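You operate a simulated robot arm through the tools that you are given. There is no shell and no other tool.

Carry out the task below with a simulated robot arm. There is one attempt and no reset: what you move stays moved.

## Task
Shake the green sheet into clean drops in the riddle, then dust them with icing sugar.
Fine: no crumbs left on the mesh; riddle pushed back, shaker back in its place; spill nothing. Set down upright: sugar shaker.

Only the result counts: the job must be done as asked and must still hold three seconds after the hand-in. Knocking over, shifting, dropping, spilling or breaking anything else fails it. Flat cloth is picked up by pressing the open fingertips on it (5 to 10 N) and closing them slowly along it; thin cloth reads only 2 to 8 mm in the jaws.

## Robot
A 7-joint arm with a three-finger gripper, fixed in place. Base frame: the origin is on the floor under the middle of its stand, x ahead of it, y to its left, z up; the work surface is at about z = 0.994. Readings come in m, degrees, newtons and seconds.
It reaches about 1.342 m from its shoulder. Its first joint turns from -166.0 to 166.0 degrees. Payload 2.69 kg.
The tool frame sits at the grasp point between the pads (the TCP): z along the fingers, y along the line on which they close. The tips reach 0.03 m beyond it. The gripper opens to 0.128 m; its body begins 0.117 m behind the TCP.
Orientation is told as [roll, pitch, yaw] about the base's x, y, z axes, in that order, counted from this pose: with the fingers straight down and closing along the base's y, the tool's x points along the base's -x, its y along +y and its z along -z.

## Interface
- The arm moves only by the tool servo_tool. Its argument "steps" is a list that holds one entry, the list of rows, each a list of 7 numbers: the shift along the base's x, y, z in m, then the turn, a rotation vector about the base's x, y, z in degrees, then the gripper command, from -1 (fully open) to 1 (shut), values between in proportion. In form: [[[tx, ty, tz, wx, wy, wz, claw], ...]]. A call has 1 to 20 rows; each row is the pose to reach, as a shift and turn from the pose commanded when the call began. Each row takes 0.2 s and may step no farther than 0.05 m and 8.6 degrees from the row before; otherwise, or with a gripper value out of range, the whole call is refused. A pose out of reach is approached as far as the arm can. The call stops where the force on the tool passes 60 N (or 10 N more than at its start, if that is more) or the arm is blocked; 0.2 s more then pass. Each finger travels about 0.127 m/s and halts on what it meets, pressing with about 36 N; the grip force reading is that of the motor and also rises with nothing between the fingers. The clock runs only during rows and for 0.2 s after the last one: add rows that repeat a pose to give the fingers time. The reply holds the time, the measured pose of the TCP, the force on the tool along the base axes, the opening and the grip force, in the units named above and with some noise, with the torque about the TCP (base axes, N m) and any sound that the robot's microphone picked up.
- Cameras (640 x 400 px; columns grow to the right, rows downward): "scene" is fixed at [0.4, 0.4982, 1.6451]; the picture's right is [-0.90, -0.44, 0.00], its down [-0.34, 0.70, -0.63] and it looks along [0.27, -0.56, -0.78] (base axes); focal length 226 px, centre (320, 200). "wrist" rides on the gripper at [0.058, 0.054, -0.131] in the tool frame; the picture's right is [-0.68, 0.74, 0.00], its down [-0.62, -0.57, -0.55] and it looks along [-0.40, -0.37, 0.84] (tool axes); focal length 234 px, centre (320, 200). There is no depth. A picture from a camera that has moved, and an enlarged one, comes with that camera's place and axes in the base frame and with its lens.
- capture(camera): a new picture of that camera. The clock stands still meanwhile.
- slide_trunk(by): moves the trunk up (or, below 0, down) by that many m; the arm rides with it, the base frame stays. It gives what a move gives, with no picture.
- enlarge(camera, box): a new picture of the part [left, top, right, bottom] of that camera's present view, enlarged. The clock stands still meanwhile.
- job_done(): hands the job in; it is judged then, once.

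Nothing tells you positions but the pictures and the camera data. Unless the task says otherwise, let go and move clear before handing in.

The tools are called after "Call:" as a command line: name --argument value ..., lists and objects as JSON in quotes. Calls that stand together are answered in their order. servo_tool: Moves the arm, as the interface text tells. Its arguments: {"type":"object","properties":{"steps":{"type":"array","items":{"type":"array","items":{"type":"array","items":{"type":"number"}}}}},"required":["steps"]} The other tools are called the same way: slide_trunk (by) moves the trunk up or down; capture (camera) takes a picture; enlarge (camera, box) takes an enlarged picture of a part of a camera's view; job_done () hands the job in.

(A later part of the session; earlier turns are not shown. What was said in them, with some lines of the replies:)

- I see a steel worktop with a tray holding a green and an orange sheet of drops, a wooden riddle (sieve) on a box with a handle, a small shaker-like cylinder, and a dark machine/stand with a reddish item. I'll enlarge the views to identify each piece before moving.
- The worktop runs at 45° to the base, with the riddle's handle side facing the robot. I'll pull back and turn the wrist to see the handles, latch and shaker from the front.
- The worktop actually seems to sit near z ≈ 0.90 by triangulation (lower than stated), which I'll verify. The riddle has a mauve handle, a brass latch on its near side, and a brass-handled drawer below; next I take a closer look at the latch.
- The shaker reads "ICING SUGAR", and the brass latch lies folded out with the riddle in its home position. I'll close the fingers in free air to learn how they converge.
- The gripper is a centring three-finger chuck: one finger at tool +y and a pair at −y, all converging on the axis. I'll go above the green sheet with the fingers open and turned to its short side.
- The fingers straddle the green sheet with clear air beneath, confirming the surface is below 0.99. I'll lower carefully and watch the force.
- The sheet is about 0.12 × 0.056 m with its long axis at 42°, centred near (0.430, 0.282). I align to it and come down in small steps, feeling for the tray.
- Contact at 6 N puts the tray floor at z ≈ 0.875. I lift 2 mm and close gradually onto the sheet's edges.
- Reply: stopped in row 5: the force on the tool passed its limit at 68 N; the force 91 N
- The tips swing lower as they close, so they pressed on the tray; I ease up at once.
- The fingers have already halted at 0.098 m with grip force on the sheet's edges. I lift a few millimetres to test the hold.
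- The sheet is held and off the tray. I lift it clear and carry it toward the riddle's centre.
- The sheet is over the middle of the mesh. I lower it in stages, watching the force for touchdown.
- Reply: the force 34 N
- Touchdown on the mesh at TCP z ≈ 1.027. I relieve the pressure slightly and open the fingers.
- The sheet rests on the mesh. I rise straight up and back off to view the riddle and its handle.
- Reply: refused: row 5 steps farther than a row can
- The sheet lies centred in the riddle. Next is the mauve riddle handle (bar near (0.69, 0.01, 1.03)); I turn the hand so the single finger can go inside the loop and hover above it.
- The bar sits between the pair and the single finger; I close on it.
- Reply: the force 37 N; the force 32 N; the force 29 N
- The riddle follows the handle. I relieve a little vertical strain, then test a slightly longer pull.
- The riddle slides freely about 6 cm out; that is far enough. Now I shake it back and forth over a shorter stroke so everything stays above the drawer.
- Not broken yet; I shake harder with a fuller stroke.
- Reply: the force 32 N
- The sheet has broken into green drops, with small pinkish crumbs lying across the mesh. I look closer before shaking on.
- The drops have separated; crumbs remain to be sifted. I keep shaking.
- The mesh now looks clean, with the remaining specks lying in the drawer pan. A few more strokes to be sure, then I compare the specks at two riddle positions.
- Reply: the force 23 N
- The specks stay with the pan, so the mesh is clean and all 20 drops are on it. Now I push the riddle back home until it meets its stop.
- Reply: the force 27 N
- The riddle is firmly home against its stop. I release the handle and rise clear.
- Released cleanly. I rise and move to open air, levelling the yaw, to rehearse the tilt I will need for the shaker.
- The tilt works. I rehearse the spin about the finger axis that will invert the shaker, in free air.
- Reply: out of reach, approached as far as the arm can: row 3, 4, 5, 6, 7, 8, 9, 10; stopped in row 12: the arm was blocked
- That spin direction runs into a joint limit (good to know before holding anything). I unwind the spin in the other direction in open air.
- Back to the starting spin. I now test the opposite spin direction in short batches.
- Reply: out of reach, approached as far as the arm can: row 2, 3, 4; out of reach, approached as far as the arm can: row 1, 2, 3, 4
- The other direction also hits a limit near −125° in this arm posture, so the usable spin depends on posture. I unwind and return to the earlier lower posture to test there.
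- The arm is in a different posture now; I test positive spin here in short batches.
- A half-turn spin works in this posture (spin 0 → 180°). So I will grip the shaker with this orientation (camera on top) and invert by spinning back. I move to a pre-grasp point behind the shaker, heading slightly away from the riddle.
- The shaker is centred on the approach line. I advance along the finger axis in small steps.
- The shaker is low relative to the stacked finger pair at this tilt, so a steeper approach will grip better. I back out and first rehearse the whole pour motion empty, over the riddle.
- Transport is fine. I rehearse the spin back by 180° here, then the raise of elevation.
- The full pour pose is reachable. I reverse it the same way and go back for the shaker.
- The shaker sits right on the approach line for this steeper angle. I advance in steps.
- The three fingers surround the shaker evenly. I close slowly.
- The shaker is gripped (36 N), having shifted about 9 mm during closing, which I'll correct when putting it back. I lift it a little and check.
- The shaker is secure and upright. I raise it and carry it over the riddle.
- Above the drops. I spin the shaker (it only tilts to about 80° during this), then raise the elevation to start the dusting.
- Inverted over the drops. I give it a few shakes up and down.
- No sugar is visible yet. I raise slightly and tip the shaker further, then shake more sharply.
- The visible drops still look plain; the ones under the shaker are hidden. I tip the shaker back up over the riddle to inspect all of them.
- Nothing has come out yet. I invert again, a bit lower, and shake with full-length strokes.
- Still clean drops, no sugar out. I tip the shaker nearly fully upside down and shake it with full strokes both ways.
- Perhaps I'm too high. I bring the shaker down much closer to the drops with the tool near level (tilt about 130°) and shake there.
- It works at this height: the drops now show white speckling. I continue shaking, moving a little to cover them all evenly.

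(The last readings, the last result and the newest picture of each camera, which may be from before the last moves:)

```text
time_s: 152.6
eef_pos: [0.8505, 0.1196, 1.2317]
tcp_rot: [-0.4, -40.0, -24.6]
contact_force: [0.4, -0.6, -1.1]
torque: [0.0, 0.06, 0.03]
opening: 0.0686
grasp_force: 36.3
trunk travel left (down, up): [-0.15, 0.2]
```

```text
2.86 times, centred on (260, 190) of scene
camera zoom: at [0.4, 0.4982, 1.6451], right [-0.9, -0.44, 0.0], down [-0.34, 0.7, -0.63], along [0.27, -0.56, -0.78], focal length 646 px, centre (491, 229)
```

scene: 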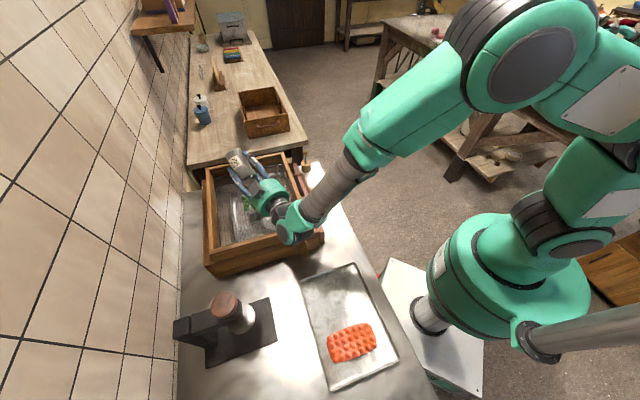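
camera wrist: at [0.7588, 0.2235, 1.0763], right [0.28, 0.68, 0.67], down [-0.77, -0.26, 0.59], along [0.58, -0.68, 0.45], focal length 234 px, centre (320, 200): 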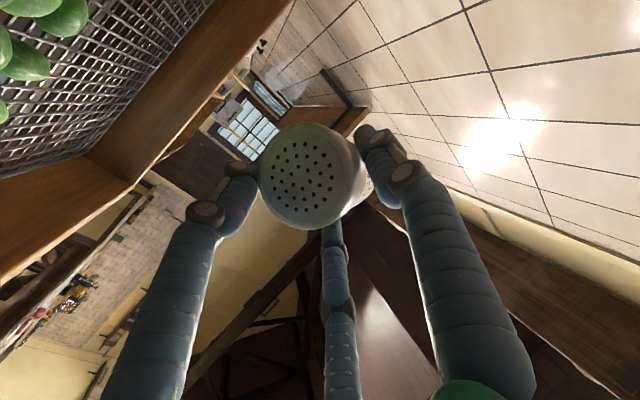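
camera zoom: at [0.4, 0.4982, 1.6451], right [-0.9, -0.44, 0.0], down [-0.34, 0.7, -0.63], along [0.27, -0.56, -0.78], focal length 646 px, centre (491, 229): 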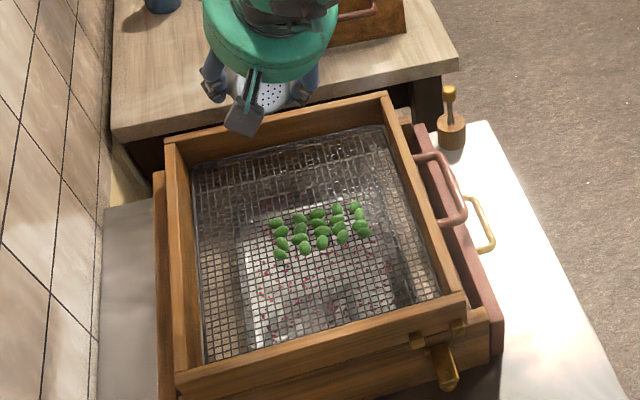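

All 20 drops carry a light, even dusting. I do one more shaking batch at the working height to see whether it builds further.

Call:
servo_tool --steps '[[[0, 0, 0, -3.25, -6.98, 0, 0.1], [0, 0, 0, -6.5, -13.96, 0, 0.1], [0, 0, 0, -9.75, -20.94, 0, 0.1], [0, 0, 0, -13, -27.92, 0, 0.1], [0, 0, 0, -16.25, -34.9, 0, 0.1], [0, 0, 0, -19.5, -41.88, 0, 0.1], [0, 0, -0.03, -22.75, -48.86, 0, 0.1], [0, 0, -0.06, -23.6, -50.6, 0, 0.1], [0, 0, -0.088, -23.6, -50.6, 0, 0.1], [0, 0, -0.088, -23.6, -50.6, 0, 0.1]]]'

Call:
servo_tool --steps '[[[0, 0, 0.048, 0, 0, 0, 0.1], [0, 0, 0, 0, 0, 0, 0.1], [0, 0, 0.048, 0, 0, 0, 0.1], [0, 0, 0, 0, 0, 0, 0.1], [0, 0, 0.048, 0, 0, 0, 0.1], [0, 0, 0, 0, 0, 0, 0.1], [0, 0, 0.048, 0, 0, 0, 0.1], [0, 0, 0, 0, 0, 0, 0.1], [0, 0, 0.048, 0, 0, 0, 0.1], [0, 0, 0, 0, 0, 0, 0.1], [0, 0, 0.048, 0, 0, 0, 0.1], [0, 0, 0, 0, 0, 0, 0.1]]]'

Call:
enlarge --camera "scene" --box '[235, 185, 275, 215]'

Call:
capture --camera "wrist"

```text
time_s: 154.8
eef_pos: [0.852, 0.1211, 1.1425]
tcp_rot: [-176.9, -84.1, 151.6]
contact_force: [-0.4, 0.0, -1.2]
torque: [0.01, 0.03, 0.0]
opening: 0.0681
grasp_force: 35.9
trunk travel left (down, up): [-0.15, 0.2]
```

```text
time_s: 157.4
eef_pos: [0.8542, 0.1192, 1.1446]
tcp_rot: [-177.8, -83.9, 152.8]
contact_force: [-0.6, -0.2, 0.8]
torque: [0.09, 0.18, 0.13]
opening: 0.0684
grasp_force: 36.1
trunk travel left (down, up): [-0.15, 0.2]
```

```text
13.33 times, centred on (255, 200) of scene
camera zoom: at [0.4, 0.4982, 1.6451], right [-0.9, -0.44, 0.0], down [-0.34, 0.7, -0.63], along [0.27, -0.56, -0.78], focal length 3015 px, centre (1187, 200)
```

zoom: 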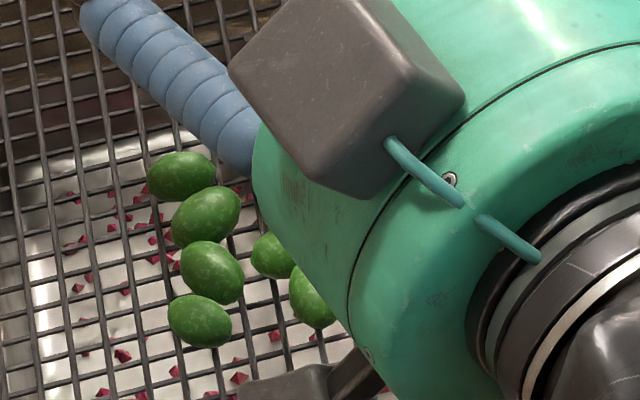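

```text
taken
camera wrist: at [0.7652, 0.2215, 1.0734], right [0.25, 0.7, 0.67], down [-0.79, -0.25, 0.56], along [0.56, -0.67, 0.49], focal length 234 px, centre (320, 200)
```

wrist: 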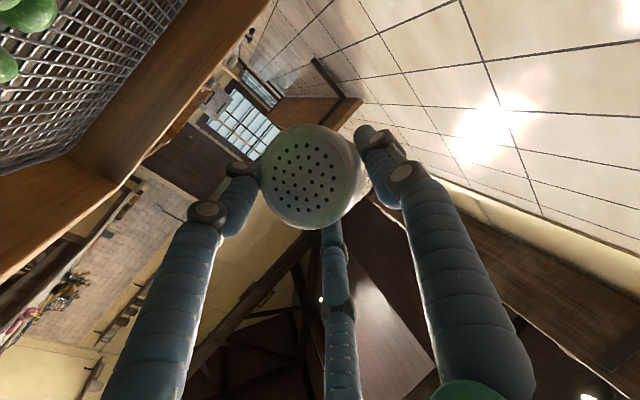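

Call:
enlarge --camera "wrist" --box '[0, 0, 160, 100]'

Call:
servo_tool --steps '[[[0.016, 0.016, 0.01, 0, 0, 0, 0.1], [-0.016, -0.016, 0, 0, 0, 0, 0.1], [0.016, 0.016, 0.01, 0, 0, 0, 0.1], [-0.016, -0.016, 0, 0, 0, 0, 0.1], [0.016, 0.016, 0.01, 0, 0, 0, 0.1], [-0.016, -0.016, 0, 0, 0, 0, 0.1], [0.016, 0.016, 0.01, 0, 0, 0, 0.1], [0, 0, 0, 0, 0, 0, 0.1]]]'

Call:
enlarge --camera "wrist" --box '[0, 0, 160, 100]'

Call:
enlarge --camera "scene" --box '[235, 185, 275, 215]'

```text
4.00 times, centred on (80, 50) of wrist
camera zoom: at [0.7652, 0.2215, 1.0734], right [0.25, 0.7, 0.67], down [-0.79, -0.25, 0.56], along [0.56, -0.67, 0.49], focal length 937 px, centre (1280, 800)
```

zoom: 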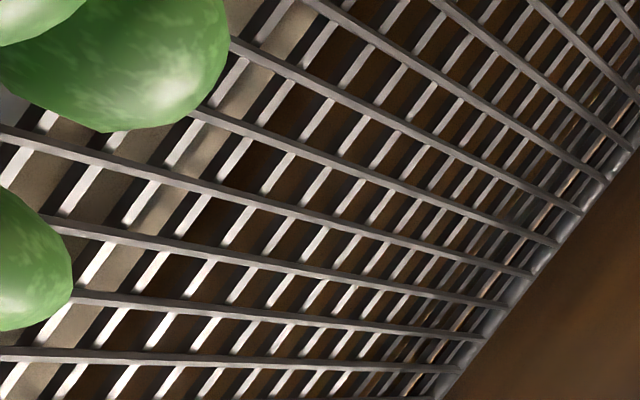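

```text
time_s: 159.2
eef_pos: [0.8551, 0.1179, 1.1448]
tcp_rot: [-176.3, -84.1, 151.1]
contact_force: [0.2, 0.6, -1.9]
torque: [-0.03, 0.03, -0.06]
opening: 0.0679
grasp_force: 36.3
trunk travel left (down, up): [-0.15, 0.2]
```

```text
4.00 times, centred on (80, 50) of wrist
camera zoom: at [0.7649, 0.2203, 1.0733], right [0.25, 0.7, 0.67], down [-0.79, -0.25, 0.56], along [0.56, -0.67, 0.49], focal length 937 px, centre (1280, 800)
```

zoom: 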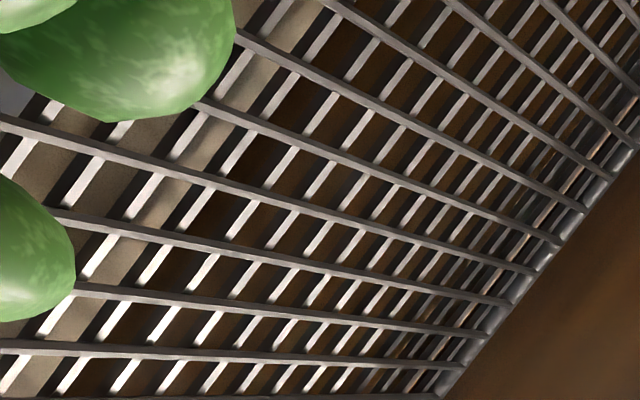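

```text
13.33 times, centred on (255, 200) of scene
camera zoom: at [0.4, 0.4982, 1.6451], right [-0.9, -0.44, 0.0], down [-0.34, 0.7, -0.63], along [0.27, -0.56, -0.78], focal length 3015 px, centre (1187, 200)
```

zoom: 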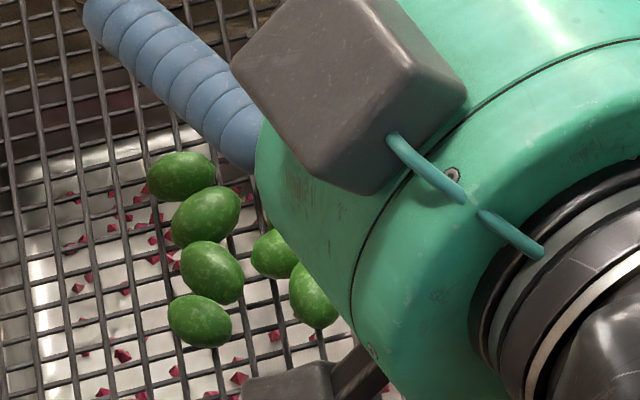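

The dusting no longer changes, so it has reached its full look. I tip the shaker back up, undo the spin above the riddle, and check how it sits in the fingers.

Call:
servo_tool --steps '[[[0, 0, 0.03, 0, 0, 0, 0.1], [0, 0, 0.06, 3.25, 6.98, 0, 0.1], [0, 0, 0.088, 6.5, 13.96, 0, 0.1], [0, 0, 0.088, 9.75, 20.94, 0, 0.1], [0, 0, 0.088, 13, 27.92, 0, 0.1], [0, 0, 0.088, 16.25, 34.9, 0, 0.1], [0, 0, 0.088, 19.5, 41.88, 0, 0.1], [0, 0, 0.088, 23.6, 50.6, 0, 0.1], [0, 0, 0.088, 23.6, 50.6, 0, 0.1]]]'

Call:
servo_tool --steps '[[[0, 0, 0, 4.777, -2.228, -6.281, 0.1], [0, 0, 0, 9.554, -4.456, -12.562, 0.1], [0, 0, 0, 14.331, -6.684, -18.843, 0.1], [0, 0, 0, 19.108, -8.912, -25.124, 0.1], [0, 0, 0, 23.885, -11.14, -31.405, 0.1], [0, 0, 0, 28.662, -13.368, -37.686, 0.1], [0, 0, 0, 33.439, -15.596, -43.967, 0.1], [0, 0, 0, 38.216, -17.824, -50.248, 0.1], [0, 0, 0, 42.993, -20.052, -56.529, 0.1], [0, 0, 0, 47.77, -22.28, -62.81, 0.1], [0, 0, 0, 52.547, -24.508, -69.091, 0.1]]]'

Call:
servo_tool --steps '[[[0, 0, 0, 4.777, -2.228, -6.281, 0.1], [0, 0, 0, 9.554, -4.456, -12.562, 0.1], [0, 0, 0, 14.331, -6.684, -18.843, 0.1], [0, 0, 0, 19.108, -8.912, -25.124, 0.1], [0, 0, 0, 23.885, -11.14, -31.405, 0.1], [0, 0, 0, 28.662, -13.368, -37.686, 0.1], [0, 0, 0, 33.439, -15.596, -43.967, 0.1], [0, 0, 0, 38.216, -17.824, -50.248, 0.1], [0, 0, 0, 42.993, -20.052, -56.529, 0.1], [0, 0, 0, 47.77, -22.28, -62.81, 0.1], [0, 0, 0, 52.547, -24.508, -69.091, 0.1]]]'

Call:
capture --camera "wrist"

Call:
capture --camera "scene"

```text
refused: row 8 steps farther than a row can; nothing moved
```

```text
time_s: 161.6
eef_pos: [0.8523, 0.1193, 1.1417]
tcp_rot: [55.7, -39.6, -158.3]
contact_force: [0.2, -0.2, -1.8]
torque: [0.02, 0.02, 0.02]
opening: 0.0681
grasp_force: 35.9
trunk travel left (down, up): [-0.15, 0.2]
```

```text
time_s: 164.0
eef_pos: [0.8717, 0.0667, 1.1555]
tcp_rot: [21.0, -3.4, 157.3]
contact_force: [-0.2, -0.4, -1.8]
torque: [0.11, -0.02, -0.01]
opening: 0.0677
grasp_force: 35.6
out of reach, approached as far as the arm can: row 8, 9, 10, 11
trunk travel left (down, up): [-0.15, 0.2]
```

```text
taken
camera wrist: at [0.9308, 0.0387, 1.2934], right [-0.87, -0.38, 0.3], down [-0.27, 0.9, 0.35], along [-0.4, 0.22, -0.89], focal length 234 px, centre (320, 200)
```

wrist: 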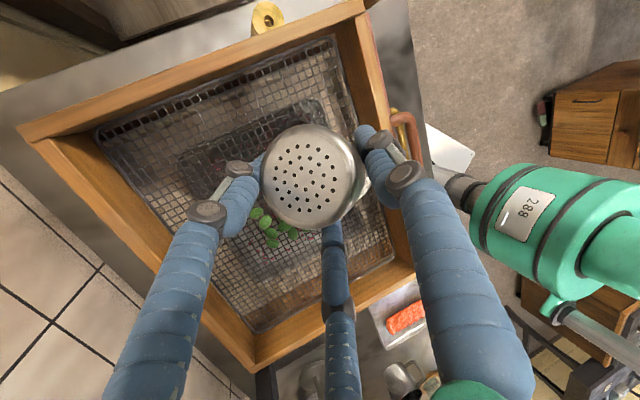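

```text
taken
```

scene: 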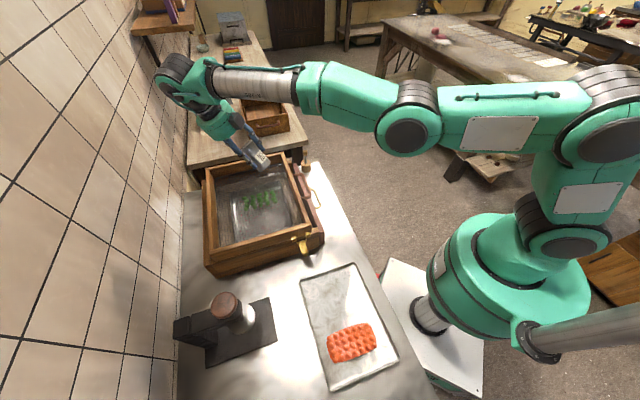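

I made an error: the first call was refused, so the spin ran from the wrong pose. The shaker is still held above the riddle, tilted about 47° (not pouring). I recover gently: a plain tilt about −y brings it upright, with a slight rise.

Call:
servo_tool --steps '[[[0, 0, 0.01, 0.15, -5.3, 0.5, 0.1], [0, 0, 0.02, 0.3, -10.6, 1.0, 0.1], [0, 0, 0.03, 0.44, -15.8, 1.5, 0.1]]]'

Call:
capture --camera "scene"

```text
time_s: 164.8
eef_pos: [0.8688, 0.067, 1.1858]
tcp_rot: [14.7, 11.1, 158.4]
contact_force: [1.3, -0.4, -2.5]
torque: [-0.01, 0.0, -0.01]
opening: 0.0677
grasp_force: 36.2
trunk travel left (down, up): [-0.15, 0.2]
```

```text
taken
```

scene: 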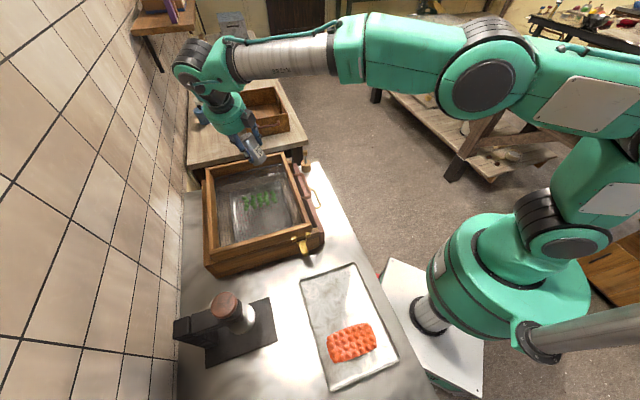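

Call:
servo_tool --steps '[[[-0.004, 0.01, 0.01, 0.17, -6.3, 0.6, 0.1], [-0.009, 0.021, 0.02, 0.35, -12.7, 1.2, 0.1], [-0.013, 0.032, 0.03, 0.53, -19, 1.8, 0.1], [-0.018, 0.043, 0.04, 0.7, -25.4, 2.4, 0.1], [-0.022, 0.053, 0.044, 0.88, -31.7, 3.05, 0.1], [-0.022, 0.053, 0.044, 0.88, -31.7, 3.05, 0.1]]]'

Call:
capture --camera "scene"

Call:
capture --camera "wrist"

```text
time_s: 166.2
eef_pos: [0.8471, 0.1197, 1.2308]
tcp_rot: [-0.1, 40.1, 155.0]
contact_force: [-0.1, 0.3, -1.6]
torque: [-0.03, -0.02, 0.0]
opening: 0.0675
grasp_force: 36.2
trunk travel left (down, up): [-0.15, 0.2]
```

```text
taken
```

scene: 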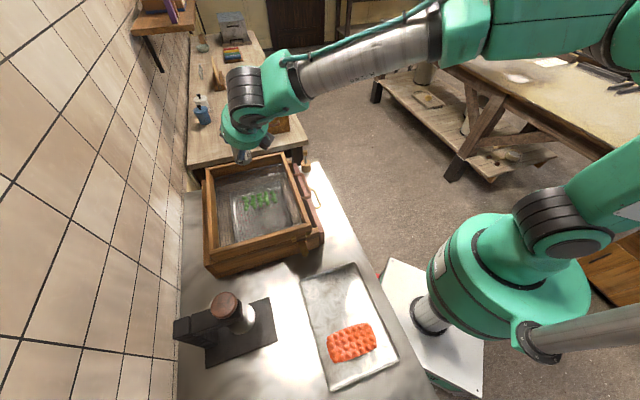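

```text
taken
camera wrist: at [0.7883, 0.0888, 1.3695], right [-0.78, -0.45, -0.44], down [-0.51, 0.86, 0.02], along [0.36, 0.24, -0.9], focal length 234 px, centre (320, 200)
```

wrist: 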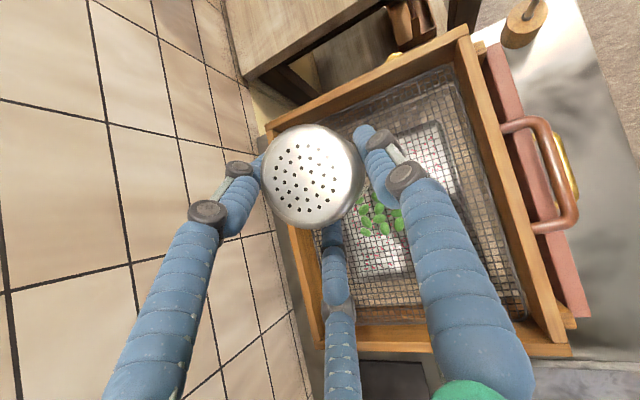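

Recovered to the exact carrying pose with the shaker upright over the riddle. I check how it sits in the fingers.

Call:
enlarge --camera "wrist" --box '[230, 100, 390, 240]'

Call:
enlarge --camera "scene" --box '[200, 90, 300, 180]'

Call:
enlarge --camera "scene" --box '[230, 180, 290, 220]'

```text
2.86 times, centred on (310, 170) of wrist
camera zoom: at [0.7883, 0.0888, 1.3695], right [-0.78, -0.45, -0.44], down [-0.51, 0.86, 0.02], along [0.36, 0.24, -0.9], focal length 669 px, centre (349, 286)
```

zoom: 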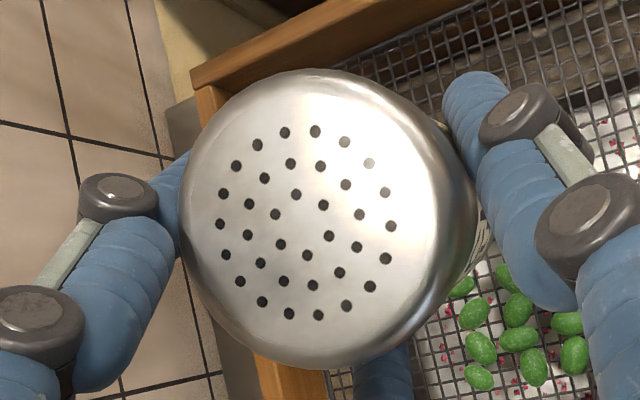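

```text
4.44 times, centred on (250, 135) of scene
camera zoom: at [0.4, 0.4982, 1.6451], right [-0.9, -0.44, 0.0], down [-0.34, 0.7, -0.63], along [0.27, -0.56, -0.78], focal length 1005 px, centre (631, 489)
```

zoom: 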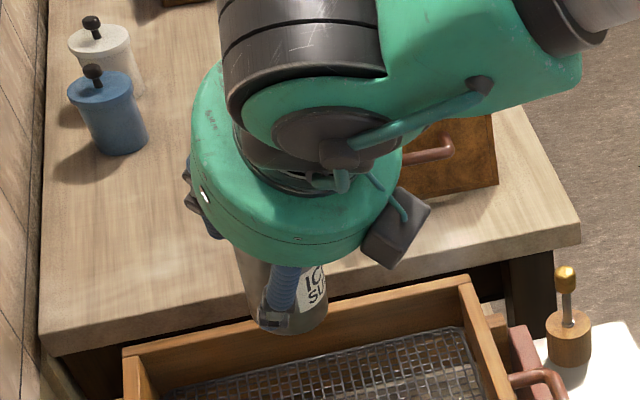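

```text
10.00 times, centred on (260, 200) of scene
camera zoom: at [0.4, 0.4982, 1.6451], right [-0.9, -0.44, 0.0], down [-0.34, 0.7, -0.63], along [0.27, -0.56, -0.78], focal length 2262 px, centre (920, 200)
```

zoom: 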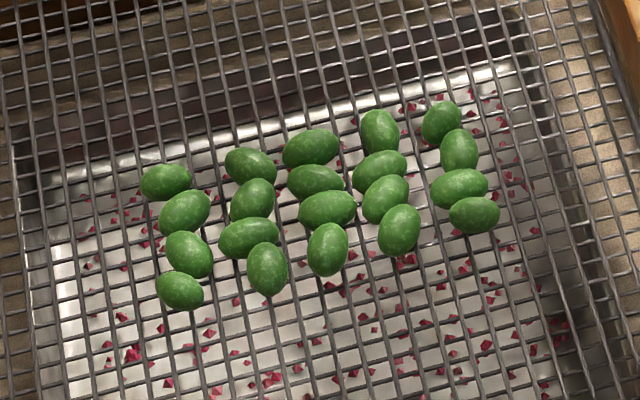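

The drops are dusted and clean. The shaker has tilted roughly 7–8° in the fingers from the shaking, so I apply a small corrective tilt here and check it against the scene view.

Call:
servo_tool --steps '[[[0, 0, 0, -1.4, 3.2, 0, 0.1], [0, 0, 0, -2.8, 6.4, 0, 0.1], [0, 0, 0, -2.8, 6.4, 0, 0.1]]]'

Call:
enlarge --camera "scene" --box '[210, 110, 290, 170]'

```text
time_s: 167.0
eef_pos: [0.8471, 0.1207, 1.2306]
tcp_rot: [6.5, 35.2, 159.0]
contact_force: [0.5, -0.4, -2.0]
torque: [0.03, 0.03, 0.0]
opening: 0.0673
grasp_force: 36.2
trunk travel left (down, up): [-0.15, 0.2]
```

```text
6.67 times, centred on (250, 140) of scene
camera zoom: at [0.4, 0.4982, 1.6451], right [-0.9, -0.44, 0.0], down [-0.34, 0.7, -0.63], along [0.27, -0.56, -0.78], focal length 1508 px, centre (787, 600)
```

zoom: 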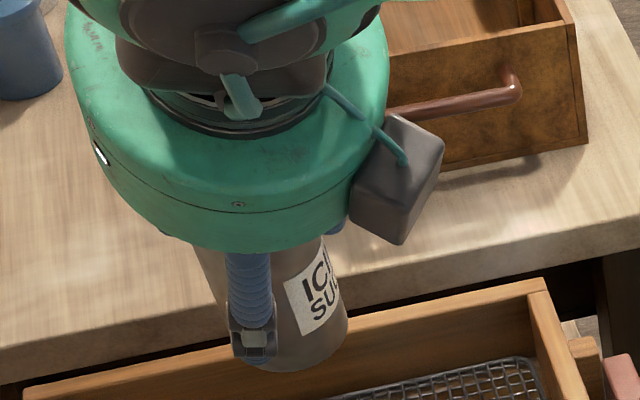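

The shaker is now vertical to within about a degree. I carry it back above its place.

Call:
servo_tool --steps '[[[-0.008, 0.009, 0, -0.3, 0.7, 0, 0.1], [-0.03, 0.033, 0, -0.3, 0.7, 0, 0.1], [-0.056, 0.061, 0, -0.3, 0.7, 0, 0.1], [-0.082, 0.09, 0, -0.3, 0.7, 0, 0.1], [-0.108, 0.118, 0, -0.3, 0.7, 0, 0.1], [-0.134, 0.147, 0, -0.3, 0.7, 0, 0.1], [-0.16, 0.175, 0, -0.3, 0.7, 0, 0.1], [-0.182, 0.2, 0, -0.3, 0.7, 0, 0.1], [-0.198, 0.217, 0, -0.3, 0.7, 0, 0.1], [-0.198, 0.217, 0, -0.3, 0.7, 0, 0.1]]]'

Call:
capture --camera "wrist"

Call:
capture --camera "scene"

```text
time_s: 169.2
eef_pos: [0.6467, 0.3377, 1.2308]
tcp_rot: [7.1, 34.6, 159.3]
contact_force: [-1.1, 0.3, -2.2]
torque: [0.0, 0.03, 0.01]
opening: 0.067
grasp_force: 35.7
trunk travel left (down, up): [-0.15, 0.2]
```

```text
taken
camera wrist: at [0.6067, 0.3147, 1.3768], right [-0.83, -0.47, -0.31], down [-0.5, 0.86, 0.04], along [0.25, 0.19, -0.95], focal length 234 px, centre (320, 200)
```

wrist: 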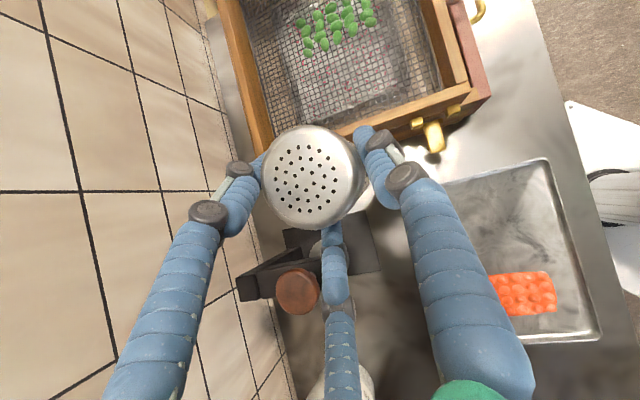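

```text
taken
```

scene: 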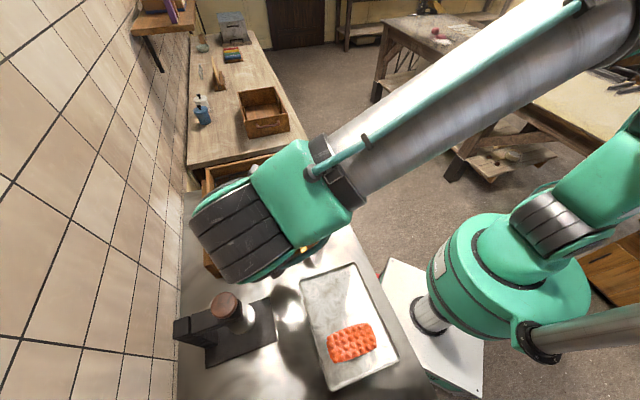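

Call:
servo_tool --steps '[[[0, 0, -0.04, 0, 0, 0, 0.1], [0, 0, -0.08, 0, 0, 0, 0.1], [0, 0, -0.12, 0, 0, 0, 0.1], [0, 0, -0.16, 0, 0, 0, 0.1], [0, 0, -0.2, 0, 0, 0, 0.1], [0, 0, -0.235, 0, 0, 0, 0.1], [0, 0, -0.25, 0, 0, 0, 0.1], [0, 0, -0.25, 0, 0, 0, 0.1]]]'

Call:
capture --camera "wrist"

Call:
enlarge --camera "scene" --box '[200, 220, 340, 340]'

```text
time_s: 171.0
eef_pos: [0.6475, 0.3342, 0.9809]
tcp_rot: [7.1, 34.7, 159.4]
contact_force: [0.5, 0.6, -1.3]
torque: [0.0, 0.01, 0.0]
opening: 0.0669
grasp_force: 35.9
trunk travel left (down, up): [-0.15, 0.2]
```

```text
taken
camera wrist: at [0.6069, 0.3117, 1.1273], right [-0.83, -0.47, -0.31], down [-0.5, 0.86, 0.04], along [0.25, 0.19, -0.95], focal length 234 px, centre (320, 200)
```

wrist: 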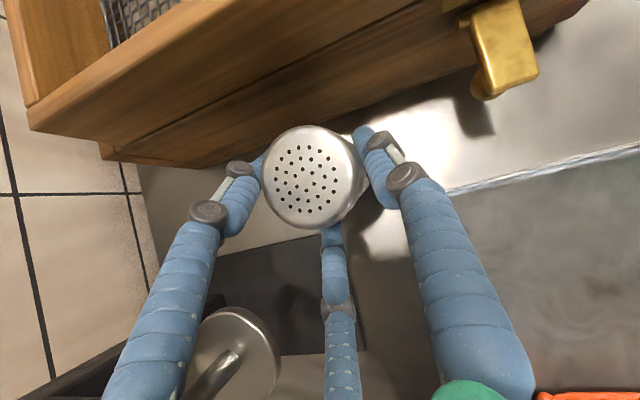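

```text
3.33 times, centred on (270, 280) of scene
camera zoom: at [0.4, 0.4982, 1.6451], right [-0.9, -0.44, 0.0], down [-0.34, 0.7, -0.63], along [0.27, -0.56, -0.78], focal length 754 px, centre (487, -67)
```

zoom: 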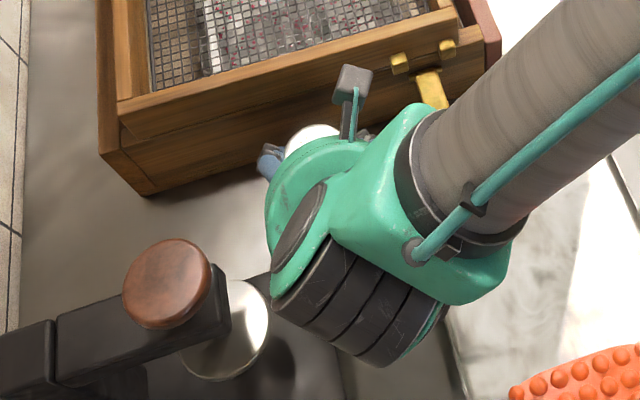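

Call:
servo_tool --steps '[[[0, 0, -0.012, 0, 0, 0, 0.1], [0, 0, -0.024, 0, 0, 0, 0.1], [0, 0, -0.034, 0, 0, 0, 0.1], [0, 0, -0.034, 0, 0, 0, 0.1]]]'

Call:
servo_tool --steps '[[[0, 0, -0.002, 0, 0, 0, 0.1], [0, 0, -0.003, 0, 0, 0, 0.1]]]'

```text
time_s: 172.0
eef_pos: [0.648, 0.3354, 0.9504]
tcp_rot: [6.8, 34.9, 159.2]
contact_force: [0.0, -4.7, 31.8]
torque: [-0.17, 0.34, 0.06]
opening: 0.0672
grasp_force: 36.1
trunk travel left (down, up): [-0.15, 0.2]
```

```text
time_s: 172.6
eef_pos: [0.647, 0.3354, 0.9424]
tcp_rot: [7.1, 34.6, 159.3]
contact_force: [2.0, -4.2, 23.1]
torque: [-0.17, 0.18, 0.03]
opening: 0.0683
grasp_force: 36.0
trunk travel left (down, up): [-0.15, 0.2]
```

It touched down a little early (the shaker had slid slightly in the grip); it's now standing on the worktop. I ease the pressure and look.

Call:
servo_tool --steps '[[[0, 0, 0.001, 0, 0, 0, 0.1], [0, 0, 0.0015, 0, 0, 0, 0.1]]]'

Call:
capture --camera "wrist"

Call:
enlarge --camera "scene" --box '[220, 240, 340, 340]'

```text
time_s: 173.2
eef_pos: [0.647, 0.3358, 0.9411]
tcp_rot: [7.3, 34.6, 159.5]
contact_force: [-1.5, -1.0, 1.1]
torque: [-0.05, 0.08, -0.01]
opening: 0.0675
grasp_force: 36.1
trunk travel left (down, up): [-0.15, 0.2]
```

```text
taken
camera wrist: at [0.6071, 0.3121, 1.0886], right [-0.83, -0.47, -0.31], down [-0.5, 0.86, 0.04], along [0.25, 0.19, -0.95], focal length 234 px, centre (320, 200)
```

wrist: 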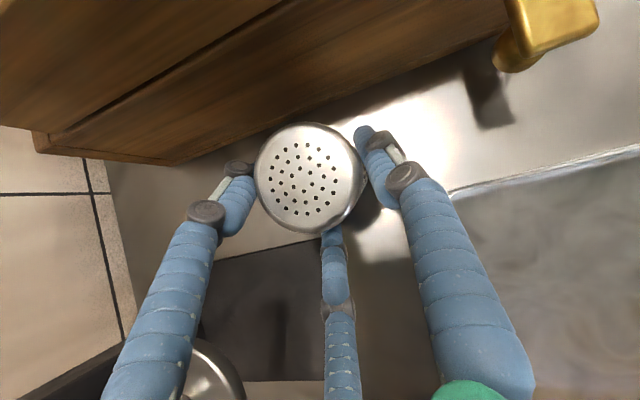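

```text
4.00 times, centred on (280, 290) of scene
camera zoom: at [0.4, 0.4982, 1.6451], right [-0.9, -0.44, 0.0], down [-0.34, 0.7, -0.63], along [0.27, -0.56, -0.78], focal length 905 px, centre (480, -160)
```

zoom: 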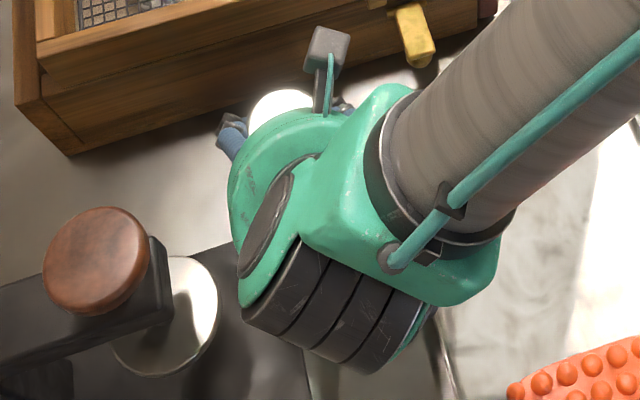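

The shaker stands at its original spot (lid edges match the first view within about a millimetre). I open the fingers slowly.

Call:
servo_tool --steps '[[[0, 0, 0, 0, 0, 0, -0.03], [0, 0, 0, 0, 0, 0, -0.08], [0, 0, 0, 0, 0, 0, -0.13], [0, 0, 0, 0, 0, 0, -0.2], [0, 0, 0, 0, 0, 0, -0.3], [0, 0, 0, 0, 0, 0, -0.3]]]'

Call:
capture --camera "wrist"

Call:
enlarge --camera "scene" --box '[220, 240, 340, 340]'

```text
time_s: 174.6
eef_pos: [0.6485, 0.3355, 0.9444]
tcp_rot: [7.1, 34.7, 159.2]
contact_force: [0.7, -0.3, 0.0]
torque: [0.01, 0.04, 0.02]
opening: 0.0834
grasp_force: 0.0
trunk travel left (down, up): [-0.15, 0.2]
```

```text
taken
camera wrist: at [0.608, 0.3126, 1.0905], right [-0.83, -0.47, -0.31], down [-0.5, 0.86, 0.04], along [0.25, 0.19, -0.95], focal length 234 px, centre (320, 200)
```

wrist: 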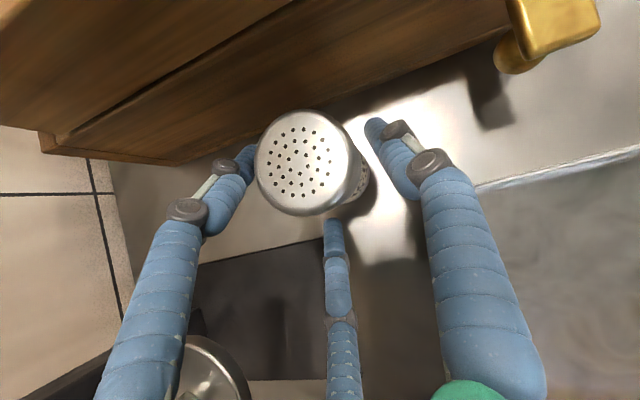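

```text
4.00 times, centred on (280, 290) of scene
camera zoom: at [0.4, 0.4982, 1.6451], right [-0.9, -0.44, 0.0], down [-0.34, 0.7, -0.63], along [0.27, -0.56, -0.78], focal length 905 px, centre (480, -160)
```

zoom: 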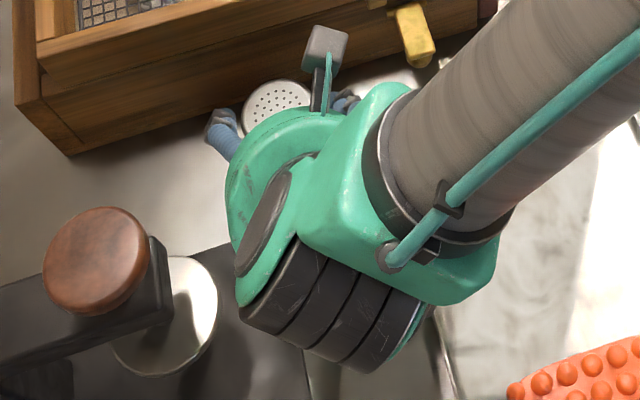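

The shaker has settled upright on its own. I open wider and withdraw straight up, checking that it stays put.

Call:
servo_tool --steps '[[[0, 0, 0, 0, 0, 0, -0.45], [0, 0, 0, 0, 0, 0, -0.6], [0, 0, 0, 0, 0, 0, -0.7], [0, 0, 0, 0, 0, 0, -0.7]]]'

Call:
capture --camera "wrist"

```text
time_s: 175.6
eef_pos: [0.6488, 0.3344, 0.9444]
tcp_rot: [7.2, 34.7, 159.2]
contact_force: [-0.5, -0.5, -0.8]
torque: [-0.02, 0.01, 0.0]
opening: 0.1087
grasp_force: 0.0
trunk travel left (down, up): [-0.15, 0.2]
```

```text
taken
camera wrist: at [0.608, 0.3126, 1.0905], right [-0.83, -0.47, -0.31], down [-0.5, 0.86, 0.04], along [0.25, 0.19, -0.95], focal length 234 px, centre (320, 200)
```

wrist: 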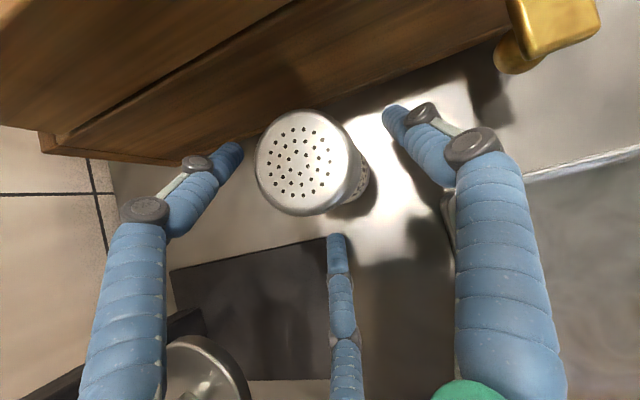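

Call:
servo_tool --steps '[[[-0.005, 0.003, 0.008, 0, 0, 0, -0.7], [-0.012, 0.008, 0.02, 0, 0, 0, -0.7], [-0.022, 0.014, 0.037, 0, 0, 0, -0.7], [-0.036, 0.024, 0.061, 0, 0, 0, -0.7], [-0.05, 0.033, 0.085, 0, 0, 0, -0.7], [-0.05, 0.033, 0.085, 0, 0, 0, -0.7]]]'

Call:
capture --camera "wrist"

Call:
enlarge --camera "scene" --box '[220, 240, 340, 340]'

```text
time_s: 177.0
eef_pos: [0.5976, 0.3691, 1.0291]
tcp_rot: [6.9, 34.7, 159.3]
contact_force: [-0.2, -0.3, 0.3]
torque: [0.01, 0.03, 0.01]
opening: 0.1089
grasp_force: 0.0
trunk travel left (down, up): [-0.15, 0.2]
```

```text
taken
camera wrist: at [0.5571, 0.3462, 1.1759], right [-0.83, -0.47, -0.31], down [-0.5, 0.86, 0.04], along [0.25, 0.19, -0.95], focal length 234 px, centre (320, 200)
```

wrist: 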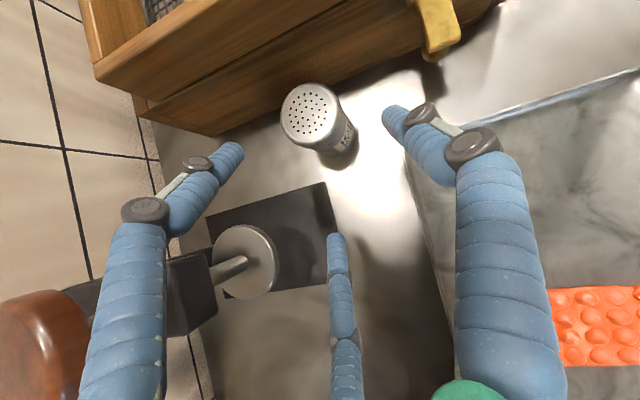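

```text
4.00 times, centred on (280, 290) of scene
camera zoom: at [0.4, 0.4982, 1.6451], right [-0.9, -0.44, 0.0], down [-0.34, 0.7, -0.63], along [0.27, -0.56, -0.78], focal length 905 px, centre (480, -160)
```

zoom: 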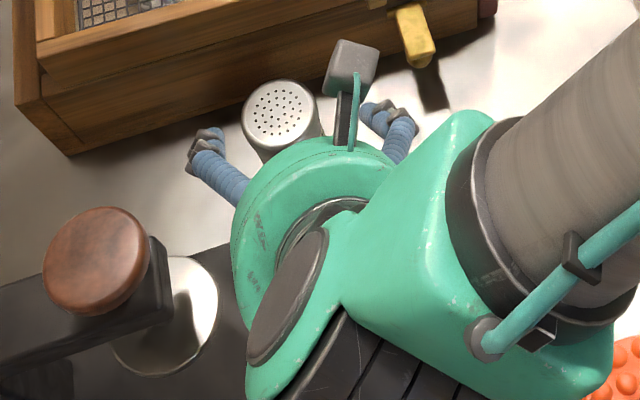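

The shaker stands upright in its place. I retreat up and away, then inspect everything.

Call:
servo_tool --steps '[[[-0.01, 0, 0.04, 0, 0, 0, -0.7], [-0.025, -0.01, 0.08, 0, 0, 0, -0.7], [-0.04, -0.03, 0.12, 0, 0, 0, -0.7], [-0.055, -0.055, 0.155, 0, 0, 0, -0.7], [-0.07, -0.085, 0.19, 0, 0, 0, -0.7], [-0.085, -0.12, 0.22, 0, 0, 0, -0.7], [-0.1, -0.16, 0.24, 0, 0, 0, -0.7], [-0.115, -0.2, 0.25, 0, 0, 0, -0.7], [-0.13, -0.24, 0.25, 0, 0, 0, -0.7], [-0.14, -0.28, 0.25, 0, 0, 0, -0.7], [-0.14, -0.28, 0.25, 0, 0, 0, -0.7]]]'

Call:
capture --camera "scene"

Call:
enlarge --camera "scene" --box '[220, 240, 340, 340]'

Call:
enlarge --camera "scene" --box '[180, 130, 340, 260]'

Call:
enlarge --camera "scene" --box '[230, 180, 290, 220]'

```text
time_s: 179.4
eef_pos: [0.4576, 0.0882, 1.2785]
tcp_rot: [7.1, 34.8, 159.4]
contact_force: [-0.5, -0.4, -0.2]
torque: [0.06, -0.01, 0.07]
opening: 0.109
grasp_force: 0.0
trunk travel left (down, up): [-0.15, 0.2]
```

```text
taken
```

scene: 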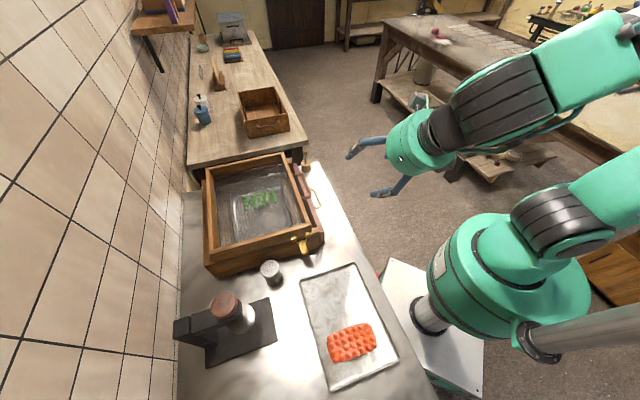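

```text
4.00 times, centred on (280, 290) of scene
camera zoom: at [0.4, 0.4982, 1.6451], right [-0.9, -0.44, 0.0], down [-0.34, 0.7, -0.63], along [0.27, -0.56, -0.78], focal length 905 px, centre (480, -160)
```

zoom: 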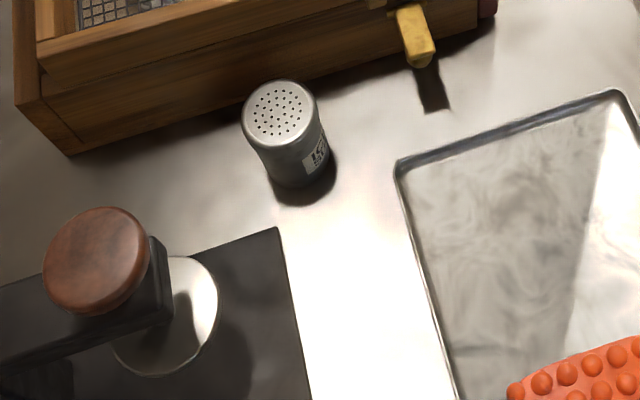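

```text
3.08 times, centred on (260, 195) of scene
camera zoom: at [0.4, 0.4982, 1.6451], right [-0.9, -0.44, 0.0], down [-0.34, 0.7, -0.63], along [0.27, -0.56, -0.78], focal length 696 px, centre (505, 215)
```

zoom: 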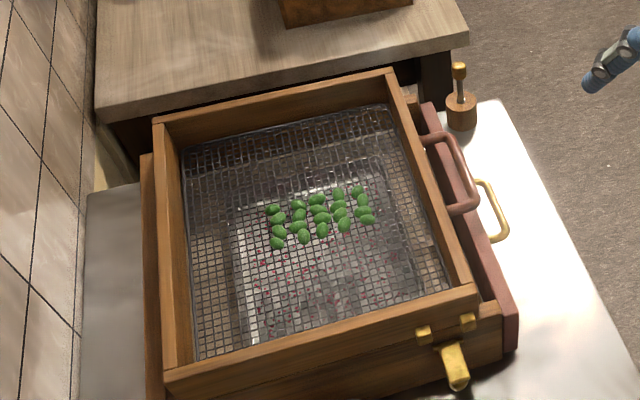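

```text
10.00 times, centred on (260, 200) of scene
camera zoom: at [0.4, 0.4982, 1.6451], right [-0.9, -0.44, 0.0], down [-0.34, 0.7, -0.63], along [0.27, -0.56, -0.78], focal length 2262 px, centre (920, 200)
```

zoom: 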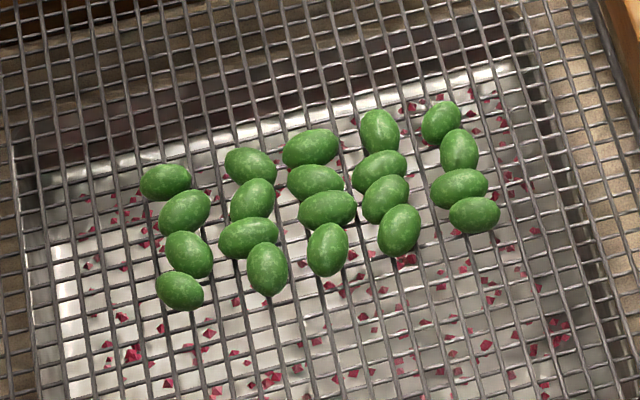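

Everything looks in order: riddle home, mesh free of crumbs, drops dusted, shaker upright. I make one last comparison of the tray and the rest with the starting view.

Call:
enlarge --camera "scene" --box '[170, 240, 410, 400]'

Call:
capture --camera "wrist"

```text
2.50 times, centred on (290, 320) of scene
camera zoom: at [0.4, 0.4982, 1.6451], right [-0.9, -0.44, 0.0], down [-0.34, 0.7, -0.63], along [0.27, -0.56, -0.78], focal length 565 px, centre (395, -100)
```

zoom: 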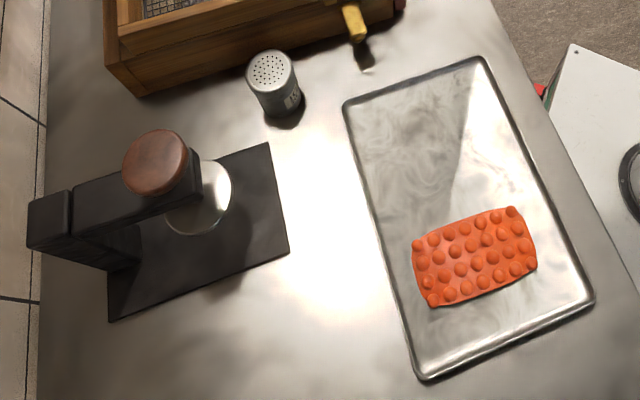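

```text
taken
camera wrist: at [0.4172, 0.0655, 1.4249], right [-0.83, -0.47, -0.31], down [-0.5, 0.86, 0.04], along [0.25, 0.19, -0.95], focal length 234 px, centre (320, 200)
```

wrist: 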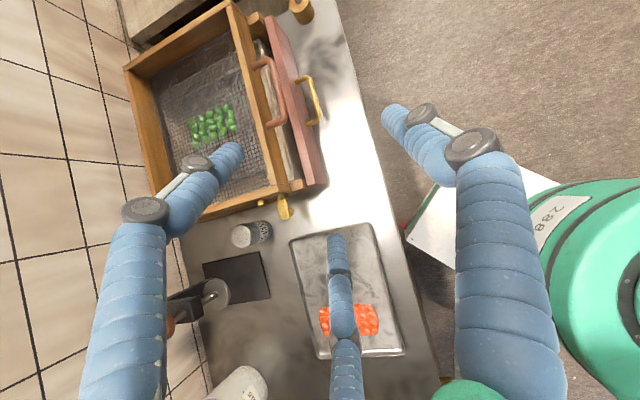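

The scene matches the starting layout: tray and orange sheet undisturbed, shaker upright at its spot, riddle home with clean, dusted drops, hand clear. I hand the job in.

Call:
job_done

```text
The job is handed in.
```

I've handed the job in. It was accepted, but I haven't seen a verdict.

- **Drops:** the green sheet broke into 20 separate drops in the riddle. The mesh looked free of crumbs, which had all dropped into the pan underneath.
- **Dusting:** all 20 drops have a light, even coating of icing sugar. More shaking didn't make it any heavier, so I took it as complete. I can't be sure how much sugar the job required.
- **Riddle:** it is pushed back firmly against its stop.
- **Shaker:** it stands upright about 4–8 mm from where it started.
- **Everything else:** the orange sheet, press, latch and drawer look as they did at the start. The tray may have moved 1–3 mm when the fingers pressed on it during the first pick-up.

One move went wrong after dusting. A command was refused, and the arm turned from the wrong position while still holding the shaker. It stayed over the riddle the whole time, and I saw no sugar spilled.
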